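You operate a simulated robot arm through the tools that you are given. There is no shell and no other tool. Be economical: measure what you need, move in short steps, check, and stop when the job is done.

You are at the controls of a simulated robot arm. One attempt, no reset.

## Task
Uncouple the grey table and park it, braked, at its yellow line.
Fine: swing the green handle up first.

Only the result counts: the job must be done as asked and must still hold three seconds after the hand-in. Knocking over, shifting, dropping, spilling or breaking anything else fails it.

## Robot
A 7-joint arm with a fingered hand on a trunk, on a base that drives. Base frame: it is fixed to the floor where the robot stands at the start and does not move with it; the origin is under the middle of the robot, x ahead of it, y to its left, z up. Lengths are in cm, angles in degrees, forces in N, time in s.
Its first joint turns from -166.0 to 166.0 degrees. Places, roughly: blue table [280, 120, 60]; blue table brake lever [130, 110, 60]; fixed rail clamp [170, 80, 100]; green handle [250, 140, 90]; grey table [140, 170, 60]; grey table brake lever [240, 230, 70]; rail a knob [140, 130, 100]; rail b knob [170, 130, 100]; rail c knob [200, 140, 100]; rail d knob [230, 150, 100]; sliding rail clamp [210, 80, 100]; sliding rail knob [200, 120, 100]; small table [630, 360, 70]; small table brake lever [610, 290, 70]. Payload 3.7 kg.
The TCP is the grasp point between the finger pads, 2.5 cm short of the fingertips. In the tool frame z runs along the fingers and y along their closing line. Largest opening 8.8 cm; the body of the gripper starts 2.9 cm behind the TCP. The gripper is a hand of 5 fingers: y runs from the thumb to the fingers, the wrist lies at [-1.3, -10.6, -17.4] in the tool frame, and closing takes about 1.5 s.
Orientation is that of the tool frame in the base frame, as a unit quaternion [w, x, y, z]. With the fingers straight down and the wrist toward the robot, the tool's x, y and z point along [0, 1, 0], [1, 0, 0] and [0, 0, -1] of the base frame.

## Interface
- The arm moves only by the tool nudge_tool. Its argument "series" is a list of rows, each a list of 6 numbers: the shift along the base's x, y, z in cm, then the turn, a rotation vector about the base's x, y, z in degrees. In form: [[tx, ty, tz, wx, wy, wz], ...]. A call has 1 to 12 rows; each row shifts and turns the commanded pose from where the row before left it. "grip" is the finger opening in cm, from 0 to 8.8, set as the call begins (left out, the last holds). Rows are played at 5 a second. More than 5 cm and 8.6 degrees between two rows, or a gripper value outside its range, and nothing of the call is played. A pose out of reach is approached as far as the arm can. The call stops where the force on the tool passes 90 N (or 10 N more than at its start, if that is more) or the arm is blocked; 0.2 s more then pass. The fingers move at their own pace (about 10.8 cm/s each) and stop on an object; they squeeze with about 33 N. The grip force told is the motor's: it shows also when the fingers shut on nothing. Time passes only in rows, and 0.2 s behind the last, so rows that do not move let the fingers close. It gives the time, the measured TCP pose, the force on the tool (base axes), the opening and the grip force at its end, in the units of the frame above (readings bear some noise), with the torque about the TCP (base axes, N m) and any sound that the robot's microphone picked up.
- Cameras (640 x 400 px; columns grow to the right, rows downward): "scene" is now at [19.12, 20.61, 131.87]; the picture's right is [-0.22, -0.97, 0.00], its down [-0.27, 0.06, -0.96] and it looks along [0.94, -0.22, -0.28] (base axes); focal length 282 px, centre (320, 200). "wrist" rides on the gripper at [5.9, -7.9, -10.5] in the tool frame; the picture's right is [-0.73, 0.32, -0.61], its down [-0.62, -0.68, 0.38] and it looks along [-0.29, 0.66, 0.70] (tool axes); focal length 234 px, centre (320, 200). There is no depth. A picture from a camera that has moved, and an enlarged one, comes with that camera's place and axes in the base frame and with its lens.
- capture(camera): a new picture of that camera. No time passes.
- steer(legs): drives the robot by 1 to 6 legs, each [ahead, left, turn to the left] in cm, cm and degrees, along the robot's own axes; the way and the turn of a leg run together, so that a leg with both is an arc; at most 150 cm and 180 degrees a leg. The arm and the cameras ride along, it lands a little off, and it stops where it bumps. It gives what a move gives.
- set_fingers(index, middle, ring, little, thumb_bend, thumb_turn): sets how far each is bent, from 0 (flat) to 1 (curled in); at 0.3 the hand is open as for a grip, at 0.7 the pads meet at the TCP. One left out holds its place. A second passes; each finger stops where it meets its share of the squeeze, and holds until it gets a number again. A gripper value or a shape takes the hand back. It gives what a move gives, with no picture; readings hold the bend of each and the force on index, middle, ring, little, thumb and palm. thumb_turn goes from beside the hand (0) to across from the fingers (1), as for a grip.
- preshape(shape): the hand has 5 fingers and takes this shape, open, in about a second: jaw (thumb against the fingers, like two jaws); tri (thumb and two fingers); tip (a fingertip pinch); poke (one finger out to press); point (the index stretched); flat (the hand flat); cup (the hand cupped); fist (a fist). The gripper value then closes the fingers along that shape, each until it touches; the sizes above hold for jaw. It gives what a move gives, with no picture.
- head_to(pan, tilt): turns the head with the scene camera to pan (to the left, within 120 degrees either way) and tilt (down, from -29 to 69), counted from straight ahead of the robot. It gives what a move gives.
- zoom(camera, box): a new picture of the part [left, top, right, bottom] of that camera's present view, enlarged. No time passes.
- close_job(): hands the job in; it is judged then, once.

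Work in short steps. Places have to be worked out from the pictures, the camera data and where the tool is seen: move nearer, look again, correct. Check each grasp and each placing, and mend what went wrong. You have 135 turns and 104 pictures in all, those below and enlarged ones among them. Open the gripper and draw the arm clear of the work before you hand the job in, unless the task says otherwise; then end with one line.

The tools are called after "Emit:" as a command line: name --pt "numbers of a row" for each row, then --argument value for the rest, lists and objects as JSON in quotes. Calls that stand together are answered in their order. nudge_tool: Moves the arm, as the interface text tells. Its arguments: {"type":"object","properties":{"series":{"type":"array"},"grip":{"type":"number"}},"required":["series"]} The other tools are called the same way: preshape (shape) gives the hand a shape; set_fingers (index, middle, ring, little, thumb_bend, thumb_turn) moves the fingers one by one; steer (legs) drives the base; head_to (pan, tilt) turns the head that bears the scene camera; capture (camera) takes a picture; zoom (camera, box) takes an enlarged picture of a part of a camera's view; close_job () hands the job in.

At the start:

```text
time_s: 0.0
tool_pos: [77.29, -11.16, 115.42]
orientation: [0.0, 0.707, 0.707, 0.0]
wrist_force: [-0.3, -0.2, -0.3]
moment: [-0.03, 0.04, 0.01]
width: 8.77
finger_force: 0.2
shape: jaw
bend: [0.3, 0.3, 0.3, 0.3, 0.3, 0.98]
finger forces: [0.0, 0.0, 0.0, 0.0, 0.0, 0.0]
robot x, y, heading: [-0.06, -0.33, -0.0]
head pan, tilt: [-13.0, 16.3]
```

scene: 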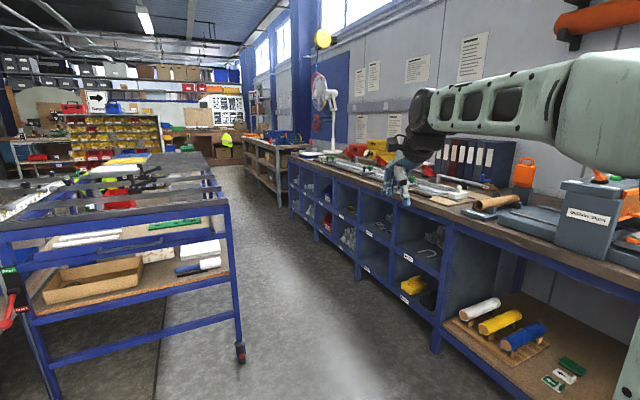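
wrist: 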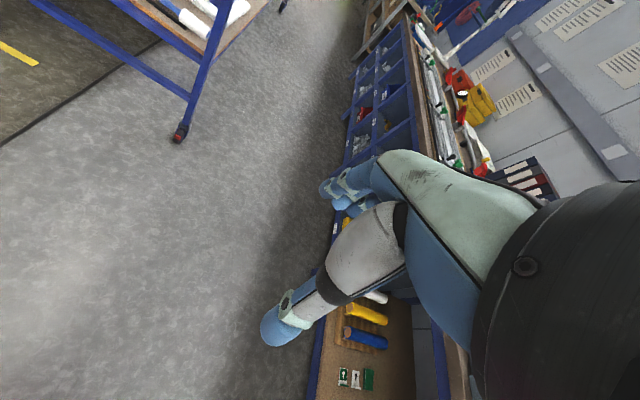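

The work lies ahead-left. I turn the head left to see the tables.

Emit:
head_to --pan 35 --tilt 18

Emit:
capture --camera "scene"

```text
time_s: 1.2
tool_pos: [77.46, -11.12, 115.26]
orientation: [0.0, 0.707, 0.707, 0.0]
wrist_force: [-0.5, 0.0, -0.3]
moment: [-0.02, 0.03, 0.02]
width: 8.75
finger_force: 0.1
shape: jaw
bend: [0.3, 0.3, 0.3, 0.3, 0.3, 0.98]
finger forces: [0.0, 0.1, 0.1, 0.1, 0.1, 0.0]
robot x, y, heading: [-0.05, -0.09, 0.1]
head pan, tilt: [35.0, 18.0]
```

```text
101 pictures are left
camera scene: at [17.67, 28.05, 131.59], right [0.57, -0.82, 0.0], down [-0.25, -0.18, -0.95], along [0.78, 0.54, -0.31], focal length 282 px, centre (320, 200)
```

scene: 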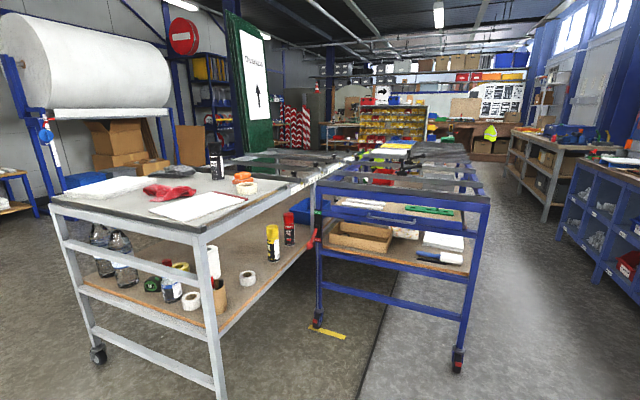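

Grey table on the left, blue on the right, joined along their sides. Enlarge the joint area.

Emit:
zoom --camera "scene" --box '[220, 130, 500, 305]'

Emit:
zoom --camera "scene" --box '[220, 220, 500, 395]'

Emit:
zoom --camera "scene" --box '[300, 130, 500, 255]'

```text
2.29 times, centred on (360, 218) of scene
camera zoom: at [17.67, 28.05, 131.59], right [0.57, -0.82, 0.0], down [-0.25, -0.18, -0.95], along [0.78, 0.54, -0.31], focal length 646 px, centre (229, 160)
```

zoom: 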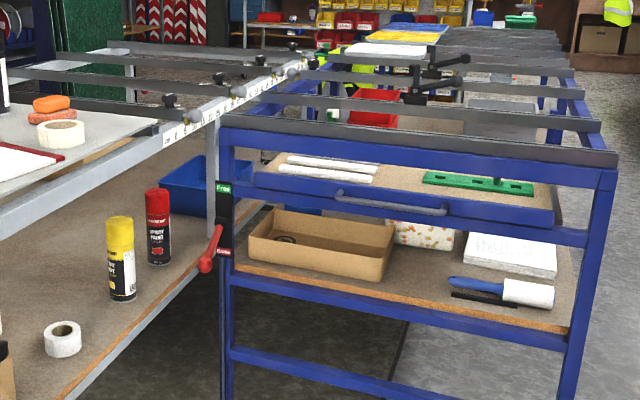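

```text
2.29 times, centred on (360, 308) of scene
camera zoom: at [17.67, 28.05, 131.59], right [0.57, -0.82, 0.0], down [-0.25, -0.18, -0.95], along [0.78, 0.54, -0.31], focal length 646 px, centre (229, -46)
```

zoom: 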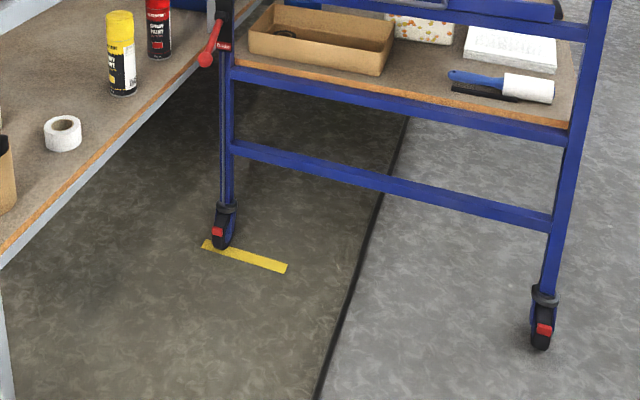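

```text
3.20 times, centred on (400, 192) of scene
camera zoom: at [17.67, 28.05, 131.59], right [0.57, -0.82, 0.0], down [-0.25, -0.18, -0.95], along [0.78, 0.54, -0.31], focal length 904 px, centre (64, 224)
```

zoom: 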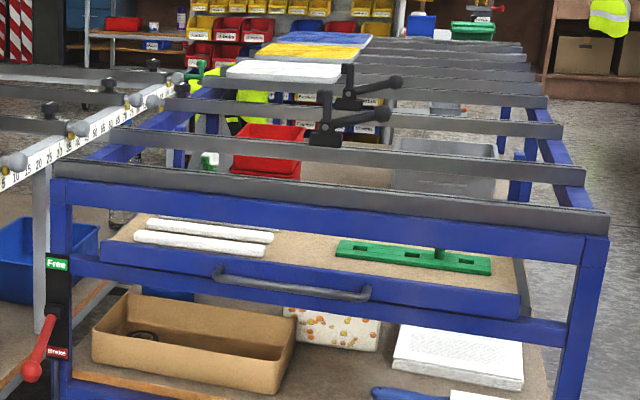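

The tables are turned about 17° left. I look further left and down for other yellow lines and the grey table's lever.

Emit:
head_to --pan 85 --tilt 25

Emit:
capture --camera "scene"

Emit:
head_to --pan 25 --tilt 5

Emit:
zoom --camera "scene" --box '[200, 140, 520, 340]'

```text
time_s: 2.3
tool_pos: [77.32, -11.24, 115.39]
orientation: [0.0, 0.707, 0.707, 0.0]
wrist_force: [0.2, -0.4, 0.7]
moment: [0.0, -0.01, 0.0]
width: 8.76
finger_force: 0.0
shape: jaw
bend: [0.3, 0.3, 0.3, 0.3, 0.3, 0.98]
finger forces: [0.1, 0.0, 0.0, 0.2, 0.0, 0.0]
robot x, y, heading: [0.0, -0.15, 0.0]
head pan, tilt: [85.0, 25.0]
```

```text
97 pictures are left
camera scene: at [10.83, 31.88, 130.46], right [1.0, -0.09, 0.0], down [-0.04, -0.42, -0.91], along [0.08, 0.9, -0.42], focal length 282 px, centre (320, 200)
```

scene: 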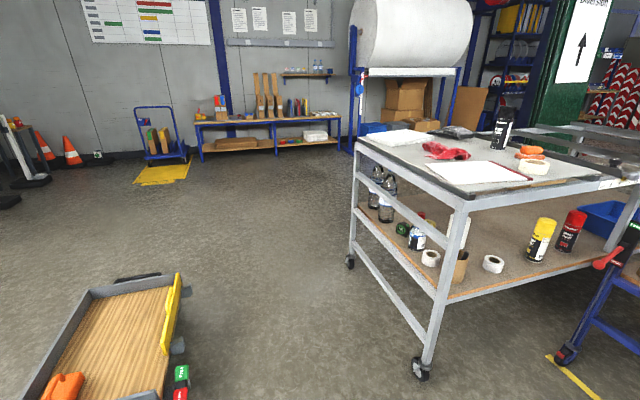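

```text
time_s: 3.6
tool_pos: [77.25, -11.2, 115.47]
orientation: [0.0, 0.708, 0.707, 0.0]
wrist_force: [-0.3, -0.2, 0.4]
moment: [0.03, -0.02, 0.01]
width: 8.75
finger_force: 0.1
shape: jaw
bend: [0.3, 0.3, 0.3, 0.3, 0.3, 0.98]
finger forces: [0.0, 0.0, 0.1, 0.1, 0.0, 0.0]
robot x, y, heading: [-0.16, 0.1, -0.1]
head pan, tilt: [25.0, 5.0]
```

```text
2.00 times, centred on (360, 240) of scene
camera zoom: at [18.34, 26.59, 133.7], right [0.42, -0.91, 0.0], down [-0.08, -0.04, -1.0], along [0.9, 0.42, -0.09], focal length 565 px, centre (240, 120)
```

zoom: 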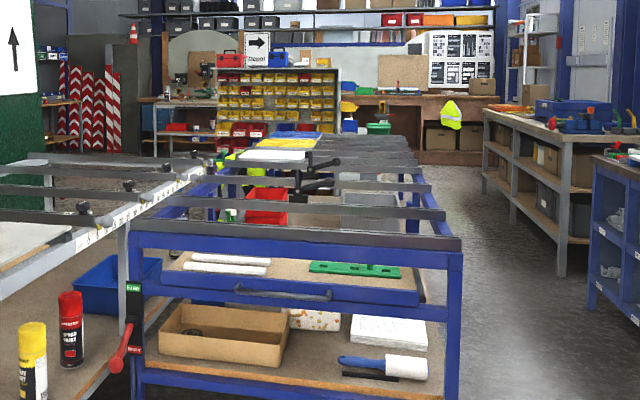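

No line by the near left. I'll tuck the arm and drive round the grey table's left side to look.

Emit:
nudge_tool --pt "-5 1 1 0 0 0" --pt "-5 1 1 0 0 0" --pt "-5 1 1 0 0 0" --pt "-5 1 1 0 0 0" --pt "-5 1 1 0 0 0" --pt "-5 1 1 0 0 0"

Emit:
head_to --pan 0 --tilt 35

Emit:
steer --legs '[[0, 0, 85]]'

Emit:
capture --camera "scene"

```text
refused: row 1 steps farther than a row can; nothing moved
```

```text
time_s: 4.6
tool_pos: [77.37, -11.17, 115.27]
orientation: [0.001, 0.707, 0.707, -0.001]
wrist_force: [-0.1, 0.1, 0.7]
moment: [-0.03, 0.02, 0.01]
width: 8.75
finger_force: 0.1
shape: jaw
bend: [0.3, 0.3, 0.3, 0.3, 0.3, 0.98]
finger forces: [0.0, 0.0, 0.0, 0.1, 0.0, 0.0]
robot x, y, heading: [-0.03, -0.12, 0.1]
head pan, tilt: [0.0, 35.0]
```

```text
time_s: 8.6
tool_pos: [17.09, 76.29, 115.51]
orientation: [0.001, 0.039, 0.999, 0.0]
wrist_force: [0.0, -0.4, 0.0]
moment: [0.0, -0.02, 0.02]
width: 8.75
finger_force: 0.0
shape: jaw
bend: [0.3, 0.3, 0.3, 0.3, 0.3, 0.98]
finger forces: [0.0, 0.1, 0.0, 0.0, 0.1, 0.0]
robot x, y, heading: [-0.52, 0.16, 85.6]
head pan, tilt: [0.0, 35.0]
```

```text
95 pictures are left
camera scene: at [-20.95, 20.73, 128.88], right [1.0, -0.08, 0.0], down [-0.04, -0.57, -0.82], along [0.06, 0.82, -0.57], focal length 282 px, centre (320, 200)
```

scene: 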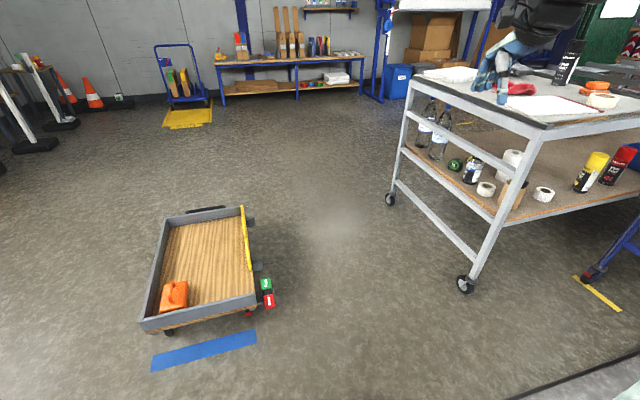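

The low cart has its own blue line. Retract the arm, then drive along the gap between cart and grey table.

Emit:
nudge_tool --pt "-1 -4.5 1 0 0 0" --pt "-1 -4.5 1 0 0 0" --pt "-1 -4.5 1 0 0 0" --pt "-1 -4.5 1 0 0 0" --pt "-1 -4.5 1 0 0 0" --pt "-1 -4.5 1 0 0 0" --pt "-1 -4.5 1 0 0 0" --pt "-1 -4.5 1 0 0 0"

Emit:
steer --legs '[[130, 4, 0], [100, 0, 0]]'

Emit:
head_to --pan -80 --tilt 20

Emit:
capture --camera "scene"

```text
time_s: 10.4
tool_pos: [9.09, 40.19, 123.24]
orientation: [0.0, 0.039, 0.999, 0.0]
wrist_force: [-0.4, -0.4, 0.5]
moment: [0.0, -0.02, 0.0]
width: 8.77
finger_force: 0.0
shape: jaw
bend: [0.3, 0.3, 0.3, 0.3, 0.3, 0.98]
finger forces: [0.0, 0.0, 0.1, 0.0, 0.1, 0.0]
robot x, y, heading: [0.33, -0.21, 85.5]
head pan, tilt: [0.0, 35.0]
```

```text
time_s: 21.0
tool_pos: [31.92, 258.82, 123.32]
orientation: [0.001, 0.079, 0.997, 0.0]
wrist_force: [-0.3, 0.3, -0.5]
moment: [0.01, 0.0, 0.02]
width: 8.81
finger_force: 0.1
shape: jaw
bend: [0.3, 0.3, 0.3, 0.3, 0.3, 0.98]
finger forces: [0.0, 0.0, 0.0, 0.0, 0.0, 0.1]
robot x, y, heading: [20.07, 219.74, 81.0]
head pan, tilt: [0.0, 35.0]
stopped in leg 2: the robot was blocked; the commanded pose is now the measured one
```

```text
time_s: 22.5
tool_pos: [31.86, 258.64, 123.2]
orientation: [0.0, 0.078, 0.997, 0.0]
wrist_force: [0.0, -1.0, -0.4]
moment: [-0.01, -0.01, 0.04]
width: 8.75
finger_force: 0.0
shape: jaw
bend: [0.3, 0.3, 0.3, 0.3, 0.3, 0.98]
finger forces: [0.0, 0.0, 0.0, 0.1, 0.1, 0.0]
robot x, y, heading: [19.59, 219.44, 81.1]
head pan, tilt: [-80.0, 20.0]
```

```text
94 pictures are left
camera scene: at [8.38, 233.14, 131.26], right [0.02, -1.0, 0.0], down [-0.34, -0.01, -0.94], along [0.94, 0.02, -0.34], focal length 282 px, centre (320, 200)
```

scene: 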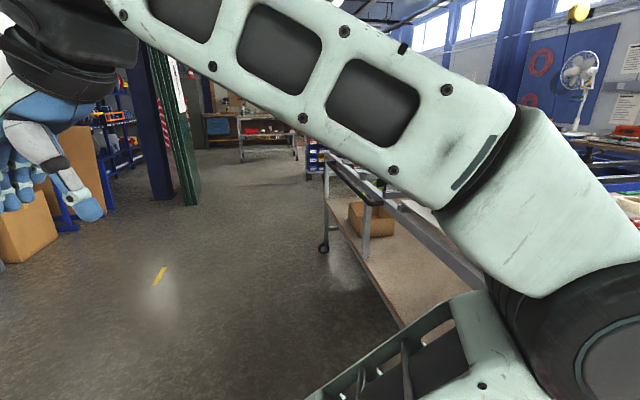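

I was blocked, presumably by the grey table's corner. I see a yellow line on the floor to the left of the grey table around (193,361). Check the contact by looking right/down.

Emit:
head_to --pan -110 --tilt 60

Emit:
capture --camera "scene"

Emit:
head_to --pan -20 --tilt 40

Emit:
capture --camera "scene"

```text
time_s: 23.6
tool_pos: [31.88, 258.71, 123.17]
orientation: [0.0, 0.079, 0.997, 0.0]
wrist_force: [0.2, -0.1, -0.1]
moment: [0.0, -0.02, -0.01]
width: 8.77
finger_force: 0.1
shape: jaw
bend: [0.3, 0.3, 0.3, 0.3, 0.3, 0.98]
finger forces: [0.1, 0.1, 0.1, 0.0, 0.0, 0.0]
robot x, y, heading: [19.59, 219.41, 80.8]
head pan, tilt: [-110.0, 60.0]
```

```text
93 pictures are left
camera scene: at [4.9, 229.74, 125.45], right [-0.48, -0.87, 0.0], down [-0.76, 0.42, -0.5], along [0.44, -0.24, -0.87], focal length 282 px, centre (320, 200)
```

scene: 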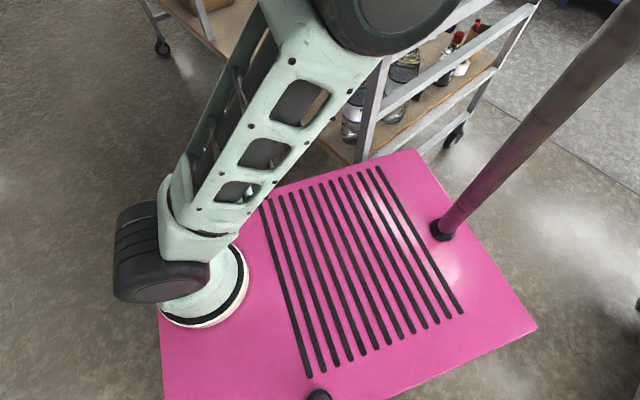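

```text
time_s: 25.2
tool_pos: [31.96, 258.64, 123.28]
orientation: [0.0, 0.078, 0.997, 0.0]
wrist_force: [0.0, -0.2, 0.8]
moment: [-0.01, 0.01, 0.0]
width: 8.79
finger_force: 0.0
shape: jaw
bend: [0.3, 0.3, 0.3, 0.3, 0.3, 0.98]
finger forces: [0.0, 0.0, 0.1, 0.0, 0.0, 0.1]
robot x, y, heading: [19.68, 219.0, 80.7]
head pan, tilt: [-20.0, 40.0]
```

```text
92 pictures are left
camera scene: at [3.2, 240.4, 128.12], right [0.87, -0.49, 0.0], down [-0.31, -0.56, -0.77], along [0.37, 0.67, -0.64], focal length 282 px, centre (320, 200)
```

scene: 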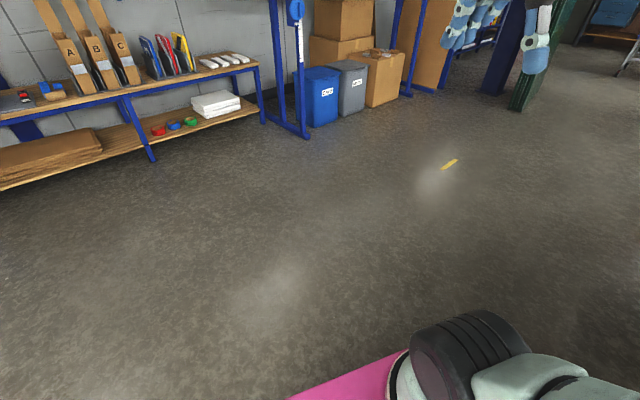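

The base is a wide pink platform which touched the table corner. I'll strafe left, drive on to the open floor and turn to face +x.

Emit:
steer --legs '[[0, 15, 0], [110, 0, 0], [0, 0, -80]]'

Emit:
head_to --pan -15 --tilt 25

Emit:
capture --camera "scene"

```text
time_s: 35.4
tool_pos: [63.6, 322.52, 123.25]
orientation: [0.0, 0.722, 0.691, 0.0]
wrist_force: [-0.1, 0.6, -1.0]
moment: [0.02, -0.01, -0.03]
width: 8.76
finger_force: 0.1
shape: jaw
bend: [0.3, 0.3, 0.3, 0.3, 0.3, 0.98]
finger forces: [0.0, 0.0, 0.0, 0.0, 0.0, 0.1]
robot x, y, heading: [22.87, 330.12, -2.6]
head pan, tilt: [-20.0, 40.0]
```

```text
time_s: 36.1
tool_pos: [63.72, 322.43, 123.16]
orientation: [0.001, 0.722, 0.691, 0.0]
wrist_force: [-0.6, 0.0, 0.7]
moment: [0.02, 0.0, 0.01]
width: 8.78
finger_force: 0.0
shape: jaw
bend: [0.3, 0.3, 0.3, 0.3, 0.3, 0.98]
finger forces: [0.0, 0.1, 0.0, 0.1, 0.1, 0.0]
robot x, y, heading: [22.59, 330.39, -2.5]
head pan, tilt: [-15.0, 25.0]
```

```text
91 pictures are left
camera scene: at [42.89, 349.64, 130.45], right [-0.3, -0.95, 0.0], down [-0.4, 0.13, -0.91], along [0.86, -0.27, -0.42], focal length 282 px, centre (320, 200)
```

scene: 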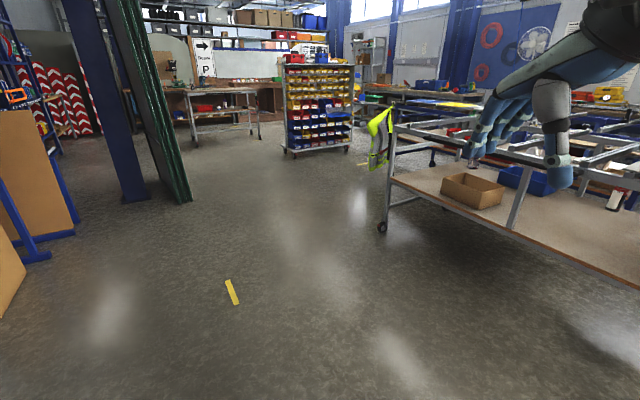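

The line runs (181,360)–(205,364), parallel to the table's long side; a pure sideways shift of ~130 cm would bring the lever-corner caster onto it. Zoom in on the line and table to look for details.

Emit:
zoom --camera "scene" --box '[180, 250, 280, 330]'

Emit:
head_to --pan -45 --tilt 20

Emit:
capture --camera "scene"

```text
5.00 times, centred on (230, 290) of scene
camera zoom: at [42.89, 349.64, 130.45], right [-0.3, -0.95, 0.0], down [-0.4, 0.13, -0.91], along [0.86, -0.27, -0.42], focal length 1412 px, centre (770, -250)
```

zoom: 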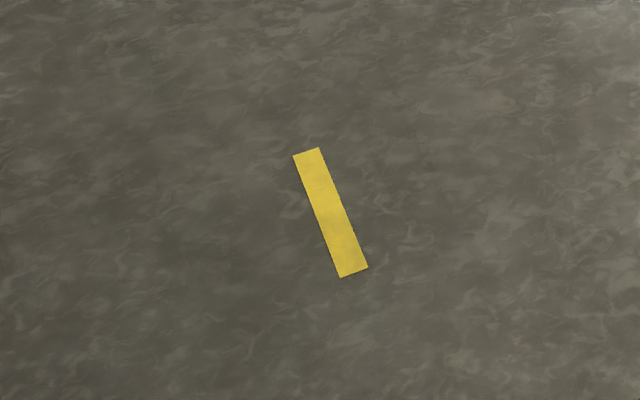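

```text
time_s: 37.1
tool_pos: [63.59, 322.48, 123.26]
orientation: [0.0, 0.722, 0.692, 0.0]
wrist_force: [0.1, 0.4, -0.5]
moment: [0.01, 0.03, 0.0]
width: 8.8
finger_force: 0.1
shape: jaw
bend: [0.3, 0.3, 0.3, 0.3, 0.3, 0.98]
finger forces: [0.0, 0.0, 0.1, 0.0, 0.0, 0.1]
robot x, y, heading: [22.99, 330.0, -2.7]
head pan, tilt: [-45.0, 20.0]
```

```text
89 pictures are left
camera scene: at [40.4, 345.55, 131.26], right [-0.74, -0.68, 0.0], down [-0.23, 0.25, -0.94], along [0.64, -0.69, -0.34], focal length 282 px, centre (320, 200)
```

scene: 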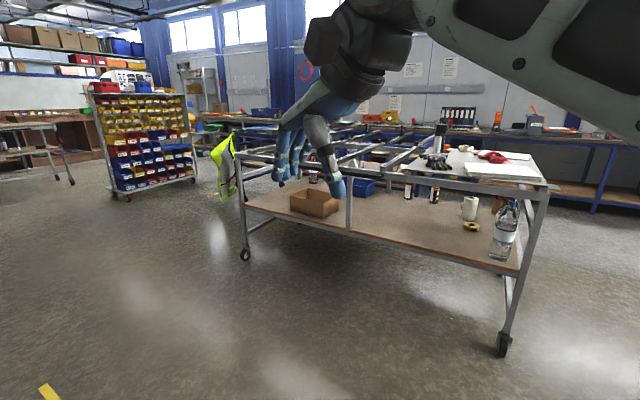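

Drive ahead along the table's left to see its far end with the lever, vest, and green handle.

Emit:
steer --legs '[[150, 0, 0], [70, 10, 0]]'

Emit:
head_to --pan -85 --tilt 25

Emit:
capture --camera "scene"

```text
time_s: 47.8
tool_pos: [280.28, 325.98, 123.26]
orientation: [0.0, 0.715, 0.7, 0.0]
wrist_force: [0.2, -0.3, -0.2]
moment: [-0.01, 0.03, 0.02]
width: 8.76
finger_force: 0.0
shape: jaw
bend: [0.3, 0.3, 0.3, 0.3, 0.3, 0.98]
finger forces: [0.0, 0.0, 0.1, 0.1, 0.0, 0.0]
robot x, y, heading: [239.8, 332.58, -1.0]
head pan, tilt: [-45.0, 20.0]
```

```text
time_s: 48.9
tool_pos: [280.28, 326.2, 123.21]
orientation: [0.0, 0.714, 0.7, 0.001]
wrist_force: [0.5, -0.4, 0.5]
moment: [-0.02, -0.01, -0.01]
width: 8.78
finger_force: 0.1
shape: jaw
bend: [0.3, 0.3, 0.3, 0.3, 0.3, 0.98]
finger forces: [0.0, 0.0, 0.0, 0.0, 0.0, 0.1]
robot x, y, heading: [239.18, 332.66, -1.0]
head pan, tilt: [-85.0, 25.0]
```

```text
88 pictures are left
camera scene: at [250.73, 346.07, 130.46], right [-1.0, -0.07, 0.0], down [-0.03, 0.42, -0.91], along [0.06, -0.9, -0.42], focal length 282 px, centre (320, 200)
```

scene: 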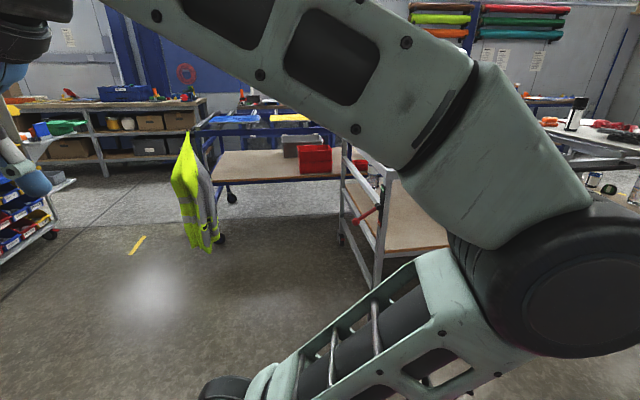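

The red lever is visible at the grey's far end. I go to x≈315, then turn to face -y for a clear view.

Emit:
steer --legs '[[75, 5, 0], [0, 0, -90]]'

Emit:
head_to --pan -10 --tilt 28

Emit:
capture --camera "scene"

```text
time_s: 56.8
tool_pos: [309.03, 295.68, 123.23]
orientation: [-0.001, 1.0, -0.007, 0.0]
wrist_force: [0.3, -1.3, 0.3]
moment: [-0.01, 0.02, -0.01]
width: 8.77
finger_force: 0.2
shape: jaw
bend: [0.3, 0.3, 0.3, 0.3, 0.3, 0.98]
finger forces: [0.0, 0.1, 0.0, 0.1, 0.1, 0.1]
robot x, y, heading: [315.67, 336.43, -90.7]
head pan, tilt: [-85.0, 25.0]
```

```text
time_s: 58.3
tool_pos: [309.11, 295.71, 123.16]
orientation: [0.0, 1.0, -0.007, 0.001]
wrist_force: [0.0, -0.8, -0.6]
moment: [-0.01, -0.02, -0.02]
width: 8.78
finger_force: 0.0
shape: jaw
bend: [0.3, 0.3, 0.3, 0.3, 0.3, 0.98]
finger forces: [0.1, 0.0, 0.0, 0.1, 0.0, 0.0]
robot x, y, heading: [315.45, 336.66, -90.8]
head pan, tilt: [-10.0, 28.0]
```

```text
87 pictures are left
camera scene: at [336.08, 317.44, 129.98], right [-0.98, 0.19, 0.0], down [0.09, 0.46, -0.88], along [-0.16, -0.87, -0.47], focal length 282 px, centre (320, 200)
```

scene: 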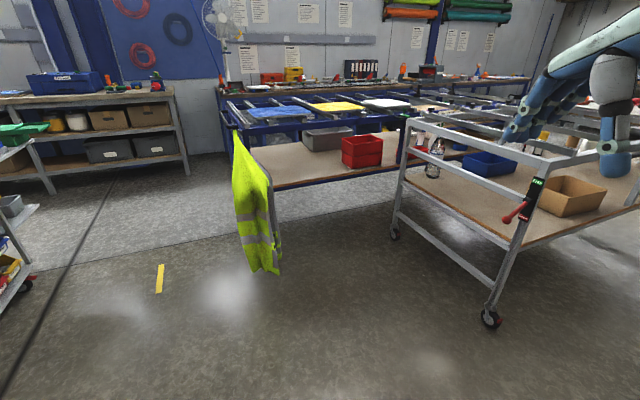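

Clear view of the far end. Zoom in on the coupling and the brake lever.

Emit:
zoom --camera "scene" --box '[340, 80, 500, 180]'

Emit:
zoom --camera "scene" --box '[460, 130, 620, 230]'

```text
4.00 times, centred on (420, 130) of scene
camera zoom: at [336.08, 317.44, 129.98], right [-0.98, 0.19, 0.0], down [0.09, 0.46, -0.88], along [-0.16, -0.87, -0.47], focal length 1130 px, centre (-80, 480)
```

zoom: 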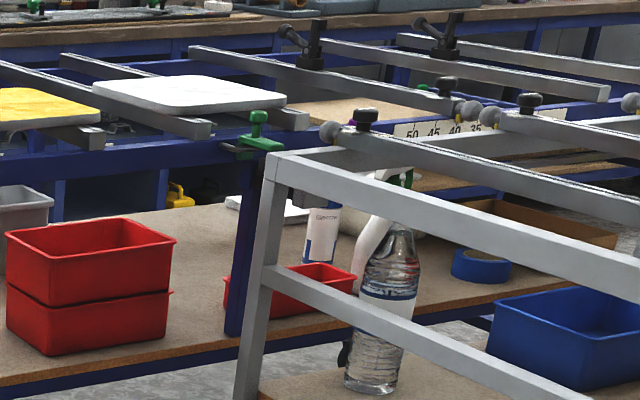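

```text
4.00 times, centred on (540, 180) of scene
camera zoom: at [336.08, 317.44, 129.98], right [-0.98, 0.19, 0.0], down [0.09, 0.46, -0.88], along [-0.16, -0.87, -0.47], focal length 1130 px, centre (-560, 280)
```

zoom: 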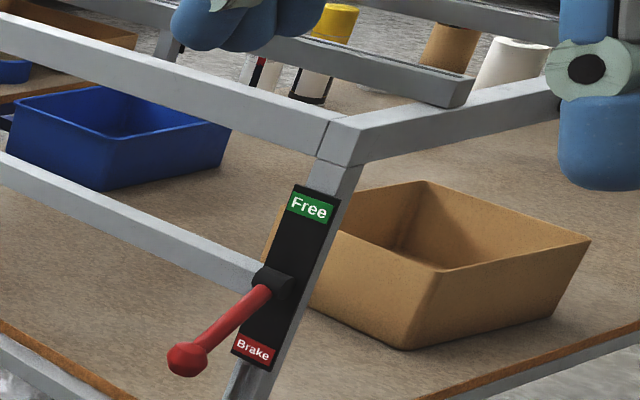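

I see the green coupling handle at the tables' joint and the brake lever now at "Brake" (down). Drive closer between vest and grey's end.

Emit:
steer --legs '[[60, -6, 0], [30, -6, 0]]'

Emit:
head_to --pan -35 --tilt 35

Emit:
capture --camera "scene"

```text
time_s: 63.2
tool_pos: [295.28, 208.04, 123.12]
orientation: [0.0, 1.0, -0.012, -0.001]
wrist_force: [-0.9, -0.2, 0.1]
moment: [0.01, 0.04, -0.04]
width: 8.78
finger_force: 0.1
shape: jaw
bend: [0.3, 0.3, 0.3, 0.3, 0.3, 0.98]
finger forces: [0.0, 0.0, 0.0, 0.0, 0.0, 0.0]
robot x, y, heading: [302.27, 248.48, -91.4]
head pan, tilt: [-10.0, 28.0]
```

```text
time_s: 64.1
tool_pos: [295.34, 207.96, 123.14]
orientation: [0.0, 1.0, -0.011, 0.0]
wrist_force: [1.2, -0.1, -0.4]
moment: [0.0, 0.0, 0.03]
width: 8.79
finger_force: 0.0
shape: jaw
bend: [0.3, 0.3, 0.3, 0.3, 0.3, 0.98]
finger forces: [0.1, 0.0, 0.1, 0.1, 0.0, 0.0]
robot x, y, heading: [301.85, 248.67, -91.5]
head pan, tilt: [-35.0, 35.0]
```

```text
84 pictures are left
camera scene: at [319.16, 231.29, 128.88], right [-0.81, 0.59, 0.0], down [0.34, 0.46, -0.82], along [-0.48, -0.66, -0.57], focal length 282 px, centre (320, 200)
```

scene: 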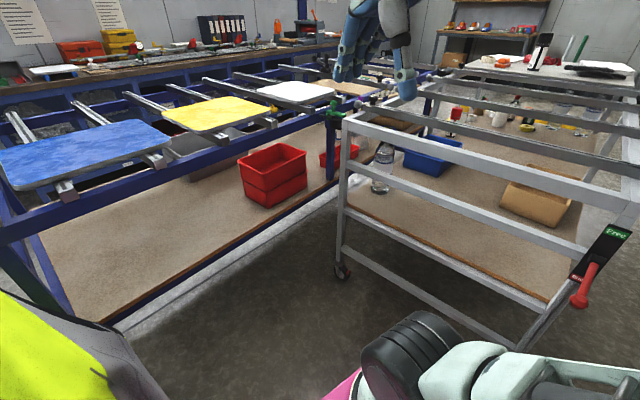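

Emit:
zoom --camera "scene" --box '[280, 70, 408, 150]'

Emit:
capture --camera "wrist"

```text
5.00 times, centred on (344, 110) of scene
camera zoom: at [319.16, 231.29, 128.88], right [-0.81, 0.59, 0.0], down [0.34, 0.46, -0.82], along [-0.48, -0.66, -0.57], focal length 1412 px, centre (200, 650)
```

zoom: 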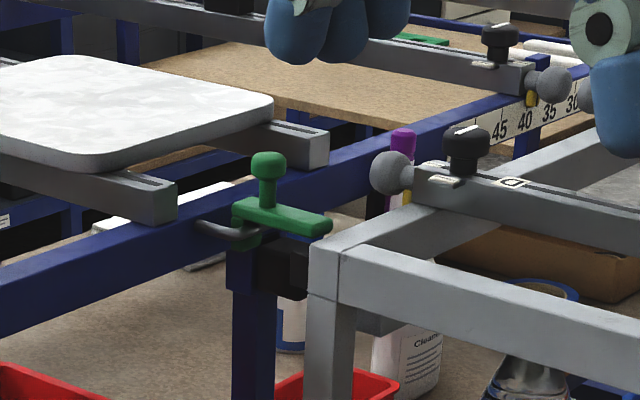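

```text
82 pictures are left
camera wrist: at [301.34, 215.8, 133.64], right [-0.73, -0.31, 0.61], down [-0.61, 0.69, -0.38], along [-0.3, -0.65, -0.7], focal length 234 px, centre (320, 200)
```

wrist: 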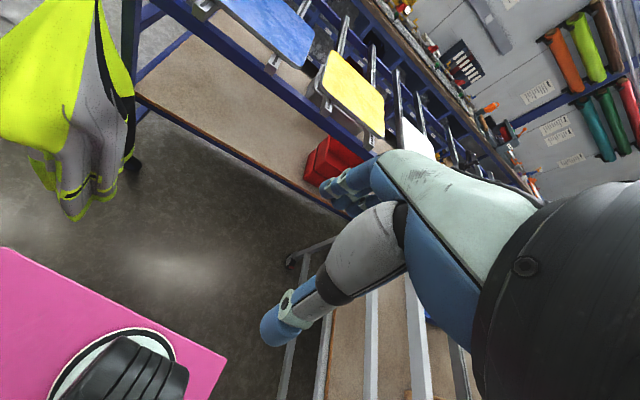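

Emit:
zoom --camera "scene" --box '[312, 92, 360, 132]'

```text
10.00 times, centred on (336, 112) of scene
camera zoom: at [319.16, 231.29, 128.88], right [-0.81, 0.59, 0.0], down [0.34, 0.46, -0.82], along [-0.48, -0.66, -0.57], focal length 2825 px, centre (160, 1080)
```

zoom: 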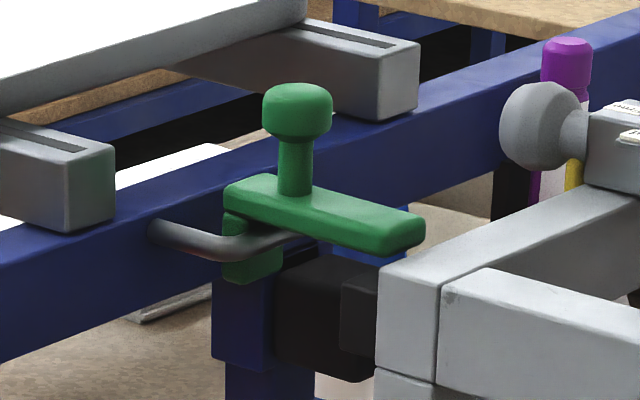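

The green bar hooks over a rod on the blue frame, pivots on the grey corner side, with a knob at its blue-side end (≈[251,147,97]). I move a bit closer and turn the tool so it closes along the table length.

Emit:
steer --legs '[[15, -5, 0]]'

Emit:
preshape --shape "tri"

Emit:
nudge_tool --pt "-3 -3 1 0 0 -8" --pt "-3 -3 1 0 0 -8" --pt "-3 -3 1 0 0 -8" --pt "-3 -3 0 0 0 -8" --pt "-3 -3 0 0 0 -8" --pt "-3 -3 0 0 0 -8" --pt "-3 -3 0 0 0 -8" --pt "-2 -2 0 0 0 -8" --pt "0 0 0 0 0 -8"

Emit:
capture --camera "scene"

Emit:
capture --camera "wrist"

```text
time_s: 65.5
tool_pos: [290.04, 193.1, 123.23]
orientation: [0.0, 1.0, -0.009, 0.001]
wrist_force: [-0.2, 0.4, 0.4]
moment: [0.01, -0.01, 0.02]
width: 8.81
finger_force: 0.0
shape: jaw
bend: [0.3, 0.3, 0.3, 0.3, 0.3, 0.98]
finger forces: [0.0, 0.1, 0.1, 0.0, 0.1, 0.0]
robot x, y, heading: [296.62, 233.86, -91.1]
head pan, tilt: [-35.0, 35.0]
```

```text
time_s: 66.5
tool_pos: [290.04, 193.04, 123.14]
orientation: [-0.001, 1.0, -0.009, 0.0]
wrist_force: [0.3, -0.3, -0.2]
moment: [0.0, 0.02, 0.01]
width: 8.78
finger_force: 0.0
shape: tri
bend: [0.3, 0.3, 0.99, 0.99, 0.3, 0.98]
finger forces: [0.0, 0.0, 0.0, 0.1, 0.0, 0.0]
robot x, y, heading: [296.45, 233.7, -90.9]
head pan, tilt: [-35.0, 35.0]
```

```text
time_s: 68.5
tool_pos: [267.04, 170.09, 126.12]
orientation: [0.0, 0.802, -0.598, 0.0]
wrist_force: [-0.5, -0.7, -0.2]
moment: [0.01, 0.01, -0.01]
width: 8.75
finger_force: 0.1
shape: tri
bend: [0.3, 0.3, 0.99, 0.99, 0.3, 0.98]
finger forces: [0.0, 0.1, 0.0, 0.1, 0.1, 0.0]
robot x, y, heading: [296.62, 233.8, -91.1]
head pan, tilt: [-35.0, 35.0]
```

```text
80 pictures are left
camera scene: at [313.84, 216.43, 128.88], right [-0.81, 0.59, 0.0], down [0.34, 0.46, -0.82], along [-0.48, -0.66, -0.57], focal length 282 px, centre (320, 200)
```

scene: 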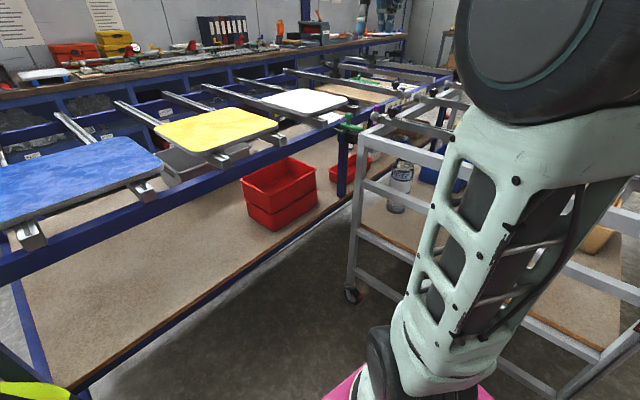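

```text
79 pictures are left
camera wrist: at [276.34, 166.74, 136.58], right [-0.52, 0.6, 0.61], down [0.47, 0.79, -0.38], along [-0.71, 0.09, -0.7], focal length 234 px, centre (320, 200)
```

wrist: 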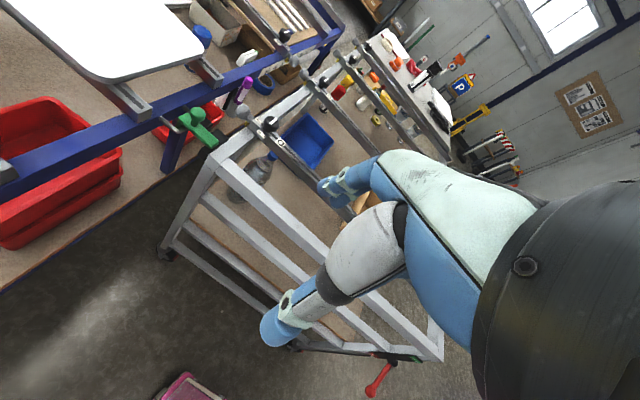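

Zoom both cameras at the handle to triangulate it.

Emit:
zoom --camera "scene" --box '[325, 100, 389, 140]'

Emit:
zoom --camera "wrist" --box '[160, 90, 240, 140]'

```text
10.00 times, centred on (357, 120) of scene
camera zoom: at [313.84, 216.43, 128.88], right [-0.81, 0.59, 0.0], down [0.34, 0.46, -0.82], along [-0.48, -0.66, -0.57], focal length 2825 px, centre (-50, 1000)
```

zoom: 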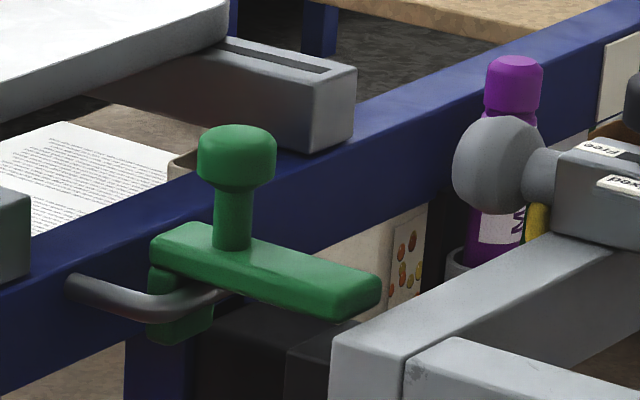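

```text
8.00 times, centred on (200, 115) of wrist
camera zoom: at [276.34, 166.74, 136.58], right [-0.52, 0.6, 0.61], down [0.47, 0.79, -0.38], along [-0.71, 0.09, -0.7], focal length 1873 px, centre (1280, 880)
```

zoom: 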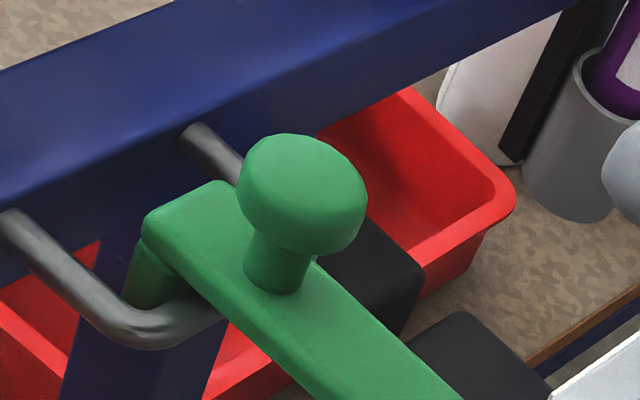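

Triangulation: knob head centre ≈ [248.9, 144.0, 97.0], radius ~1.7, pivot about 7 cm toward grey. Move above it.

Emit:
nudge_tool --pt "-2.5 -4 0 0 0 -3" --pt "-2.5 -4 0 0 0 0" --pt "-2.5 -4 0 0 0 0" --pt "-2.5 -4 0 0 0 0" --pt "-2.6 -4 0 0 0 0" --pt "-2.8 -3 0 0 0 0" --pt "-2.7 -3.1 0 0 0 0" --pt "0 0 -5 0 0 0" --pt "0 0 -5 0 0 0" --pt "0 0 -5 0 0 0" --pt "0 0 -4 0 0 0"

Emit:
capture --camera "wrist"

Emit:
zoom --camera "scene" --box '[270, 60, 430, 160]'

```text
time_s: 70.8
tool_pos: [250.84, 146.83, 106.13]
orientation: [0.001, 0.787, -0.617, 0.001]
wrist_force: [0.6, 0.1, -0.6]
moment: [0.02, 0.0, 0.04]
width: 8.79
finger_force: 0.1
shape: tri
bend: [0.3, 0.3, 0.99, 0.99, 0.3, 0.98]
finger forces: [0.0, 0.0, 0.0, 0.0, 0.0, 0.0]
out of reach, approached as far as the arm can: row 7
robot x, y, heading: [296.59, 233.65, -90.9]
head pan, tilt: [-35.0, 35.0]
```

```text
76 pictures are left
camera wrist: at [259.9, 143.05, 116.57], right [-0.49, 0.63, 0.61], down [0.51, 0.77, -0.39], along [-0.71, 0.12, -0.7], focal length 234 px, centre (320, 200)
```

wrist: 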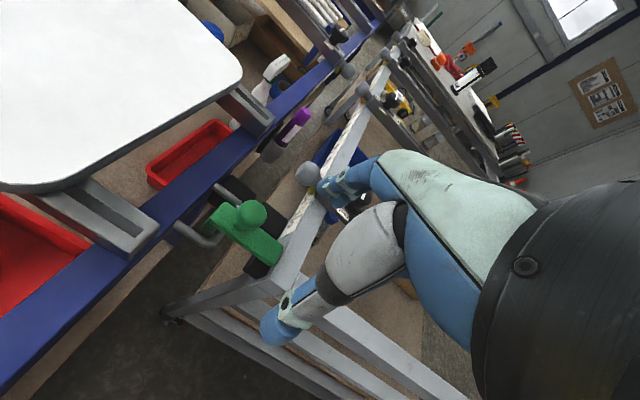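

```text
4.00 times, centred on (350, 110) of scene
camera zoom: at [313.83, 216.42, 128.88], right [-0.81, 0.59, 0.0], down [0.34, 0.46, -0.82], along [-0.48, -0.66, -0.57], focal length 1130 px, centre (200, 560)
```

zoom: 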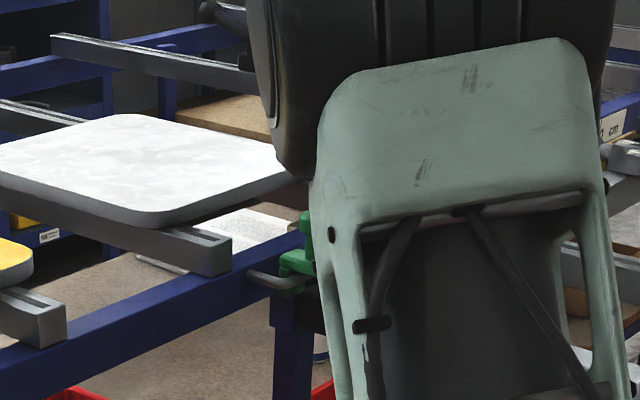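

Reach is counted from the robot's centre; I raise a bit and drive 14 cm closer.

Emit:
nudge_tool --pt "0 0 5 0 0 0"

Emit:
steer --legs '[[14, -4, 0]]'

Emit:
capture --camera "wrist"

```text
time_s: 71.2
tool_pos: [250.72, 146.96, 110.88]
orientation: [0.001, 0.788, -0.616, 0.0]
wrist_force: [-0.3, -0.9, -0.4]
moment: [-0.02, 0.0, 0.0]
width: 8.83
finger_force: 0.1
shape: tri
bend: [0.3, 0.3, 0.99, 0.99, 0.3, 0.98]
finger forces: [0.1, 0.1, 0.0, 0.0, 0.0, 0.0]
robot x, y, heading: [297.22, 233.95, -91.4]
head pan, tilt: [-35.0, 35.0]
```

```text
time_s: 72.6
tool_pos: [246.64, 132.67, 111.01]
orientation: [0.0, 0.787, -0.616, 0.0]
wrist_force: [0.3, 0.1, -0.1]
moment: [0.01, 0.05, -0.02]
width: 8.79
finger_force: 0.1
shape: tri
bend: [0.3, 0.3, 0.99, 0.99, 0.3, 0.98]
finger forces: [0.1, 0.1, 0.0, 0.0, 0.0, 0.0]
robot x, y, heading: [292.86, 219.88, -90.7]
head pan, tilt: [-35.0, 35.0]
```

```text
74 pictures are left
camera wrist: at [255.67, 128.92, 121.47], right [-0.49, 0.63, 0.61], down [0.51, 0.77, -0.38], along [-0.71, 0.12, -0.7], focal length 234 px, centre (320, 200)
```

wrist: 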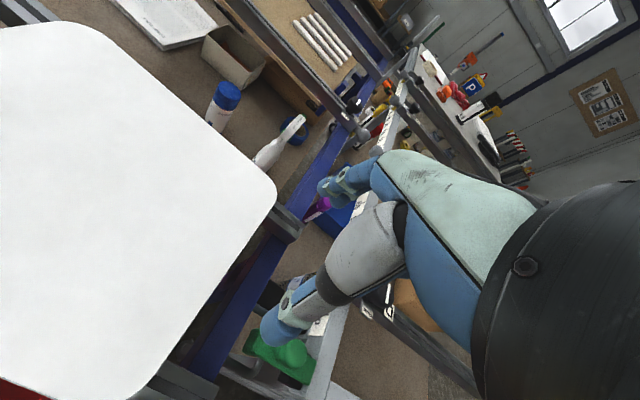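

Bring the TCP over the knob [248.9,144].

Emit:
nudge_tool --pt "1.1 4 0 0 0 0" --pt "1.1 4 0 0 0 0" --pt "0.1 3.3 0 0 0 0" --pt "0 0 -4.5 0 0 0" --pt "0 0 0 0 0 0"

Emit:
capture --camera "wrist"

```text
time_s: 73.8
tool_pos: [248.75, 143.93, 106.55]
orientation: [0.0, 0.788, -0.616, 0.0]
wrist_force: [1.0, 0.5, -0.2]
moment: [-0.02, 0.01, 0.0]
width: 8.79
finger_force: 0.0
shape: tri
bend: [0.3, 0.3, 0.99, 0.99, 0.3, 0.98]
finger forces: [0.1, 0.1, 0.2, 0.0, 0.0, 0.1]
robot x, y, heading: [292.45, 219.53, -91.0]
head pan, tilt: [-35.0, 35.0]
```

```text
73 pictures are left
camera wrist: at [257.9, 140.23, 117.0], right [-0.49, 0.63, 0.61], down [0.51, 0.77, -0.38], along [-0.71, 0.12, -0.7], focal length 234 px, centre (320, 200)
```

wrist: 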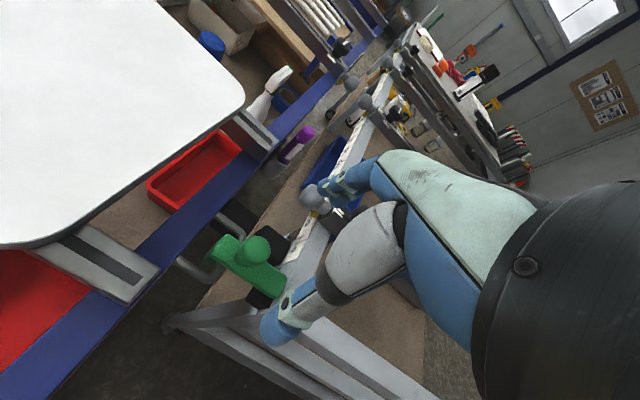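

Aligned within ~1 cm; shift slightly and descend around the knob.

Emit:
nudge_tool --pt "0.3 -0.7 -3 0 0 0" --pt "0 0 -3 0 0 0" --pt "0 0 -2.7 0 0 0"

Emit:
capture --camera "wrist"

Emit:
zoom --camera "scene" --box '[290, 60, 450, 160]'

```text
time_s: 74.6
tool_pos: [249.16, 143.13, 97.83]
orientation: [0.001, 0.788, -0.616, 0.0]
wrist_force: [-0.7, -0.1, 0.0]
moment: [0.0, -0.01, 0.03]
width: 8.77
finger_force: 0.1
shape: tri
bend: [0.3, 0.3, 0.99, 0.99, 0.3, 0.98]
finger forces: [0.0, 0.0, 0.0, 0.0, 0.0, 0.1]
robot x, y, heading: [292.58, 219.63, -90.9]
head pan, tilt: [-35.0, 35.0]
```

```text
72 pictures are left
camera wrist: at [258.24, 139.37, 108.23], right [-0.49, 0.63, 0.61], down [0.51, 0.77, -0.38], along [-0.71, 0.12, -0.7], focal length 234 px, centre (320, 200)
```

wrist: 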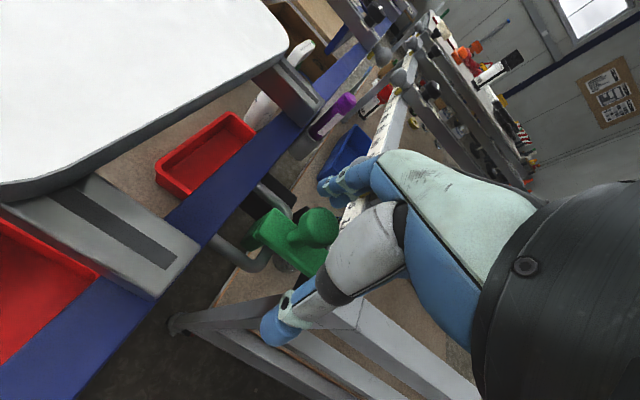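

```text
4.00 times, centred on (370, 110) of scene
camera zoom: at [309.64, 202.31, 128.88], right [-0.81, 0.59, 0.0], down [0.34, 0.46, -0.82], along [-0.48, -0.66, -0.57], focal length 1130 px, centre (120, 560)
```

zoom: 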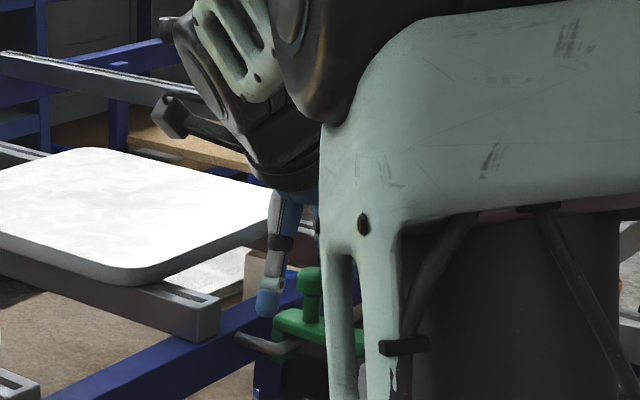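

Knob is between fingers and thumb; close.

Emit:
nudge_tool --pt "0 0 0 0 0 0" --pt "0 0 0 0 0 0" --pt "0 0 0 0 0 0" --pt "0 0 0 0 0 0" --pt "0 0 0 0 0 0" --pt "0 0 0 0 0 0" --pt "0 0 0 0 0 0" --pt "0 0 0 0 0 0" --grip 1

Emit:
capture --camera "wrist"

```text
time_s: 76.4
tool_pos: [249.05, 143.18, 97.77]
orientation: [0.0, 0.788, -0.616, 0.001]
wrist_force: [-21.9, -2.8, 1.9]
moment: [-0.07, 0.48, -0.1]
width: 2.91
finger_force: 0.0
shape: tri
bend: [0.42, 0.51, 0.99, 0.99, 0.74, 1.0]
finger forces: [9.5, 9.1, 0.0, 0.0, 0.0, 0.0]
robot x, y, heading: [292.58, 219.65, -91.0]
head pan, tilt: [-35.0, 35.0]
```

```text
70 pictures are left
camera wrist: at [258.13, 139.38, 108.22], right [-0.49, 0.63, 0.61], down [0.51, 0.77, -0.38], along [-0.71, 0.12, -0.7], focal length 234 px, centre (320, 200)
```

wrist: 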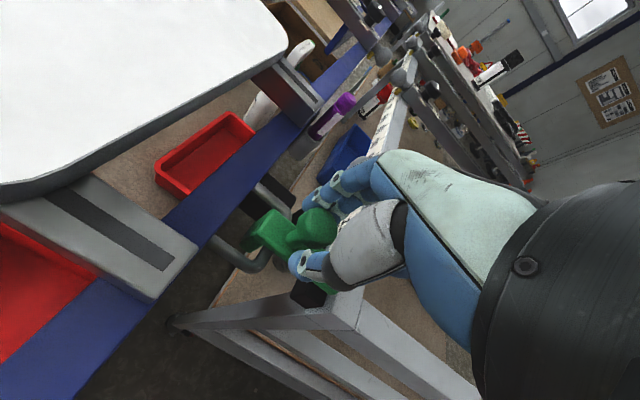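

Thumb force is zero: it passed by the knob on the +y side. Open, shift -y by ~1.7 cm, and close again.

Emit:
nudge_tool --pt "0 0 0 0 0 0" --pt "0 0 0 0 0 0" --pt "0 0 0 0 0 0" --pt "0 -1.7 -0.3 0 0 0" --pt "0 0 0 0 0 0" --grip 8.8

Emit:
nudge_tool --pt "0 0 0 0 0 0" --pt "0 0 0 0 0 0" --pt "0 0 0 0 0 0" --pt "0 0 0 0 0 0" --pt "0 0 0 0 0 0" --pt "0 0 0 0 0 0" --pt "0 0 0 0 0 0" --pt "0 0 0 0 0 0" --grip 1

Emit:
zoom --camera "wrist" --box '[200, 140, 440, 290]'

```text
time_s: 77.6
tool_pos: [249.26, 141.42, 97.49]
orientation: [0.001, 0.788, -0.616, 0.0]
wrist_force: [0.5, -0.6, 0.1]
moment: [-0.03, 0.03, -0.02]
width: 8.78
finger_force: 0.0
shape: tri
bend: [0.3, 0.3, 0.99, 0.99, 0.3, 0.98]
finger forces: [0.0, 0.0, 0.0, 0.1, 0.1, 0.1]
robot x, y, heading: [292.27, 219.46, -91.1]
head pan, tilt: [-35.0, 35.0]
```

```text
time_s: 79.4
tool_pos: [249.23, 141.58, 97.34]
orientation: [0.001, 0.788, -0.616, 0.0]
wrist_force: [-6.9, -2.8, -0.5]
moment: [-0.03, 0.08, 0.1]
width: 1.21
finger_force: 0.0
shape: tri
bend: [0.72, 0.55, 0.99, 0.99, 0.74, 1.0]
finger forces: [0.0, 6.0, 0.0, 0.0, 0.0, 0.1]
robot x, y, heading: [292.59, 219.57, -91.1]
head pan, tilt: [-35.0, 35.0]
```

```text
2.67 times, centred on (320, 215) of wrist
camera zoom: at [258.23, 137.73, 107.94], right [-0.49, 0.63, 0.61], down [0.51, 0.77, -0.38], along [-0.71, 0.12, -0.7], focal length 624 px, centre (320, 160)
```

zoom: 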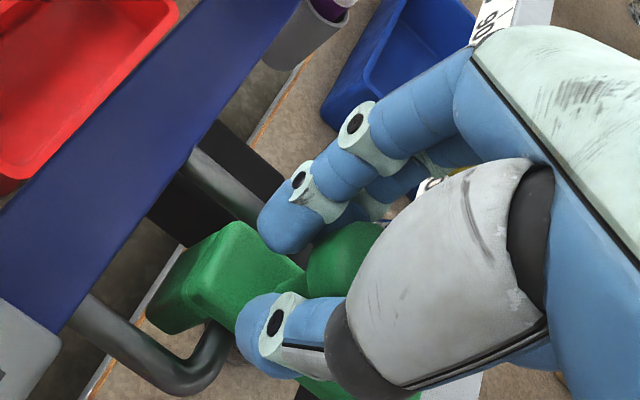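

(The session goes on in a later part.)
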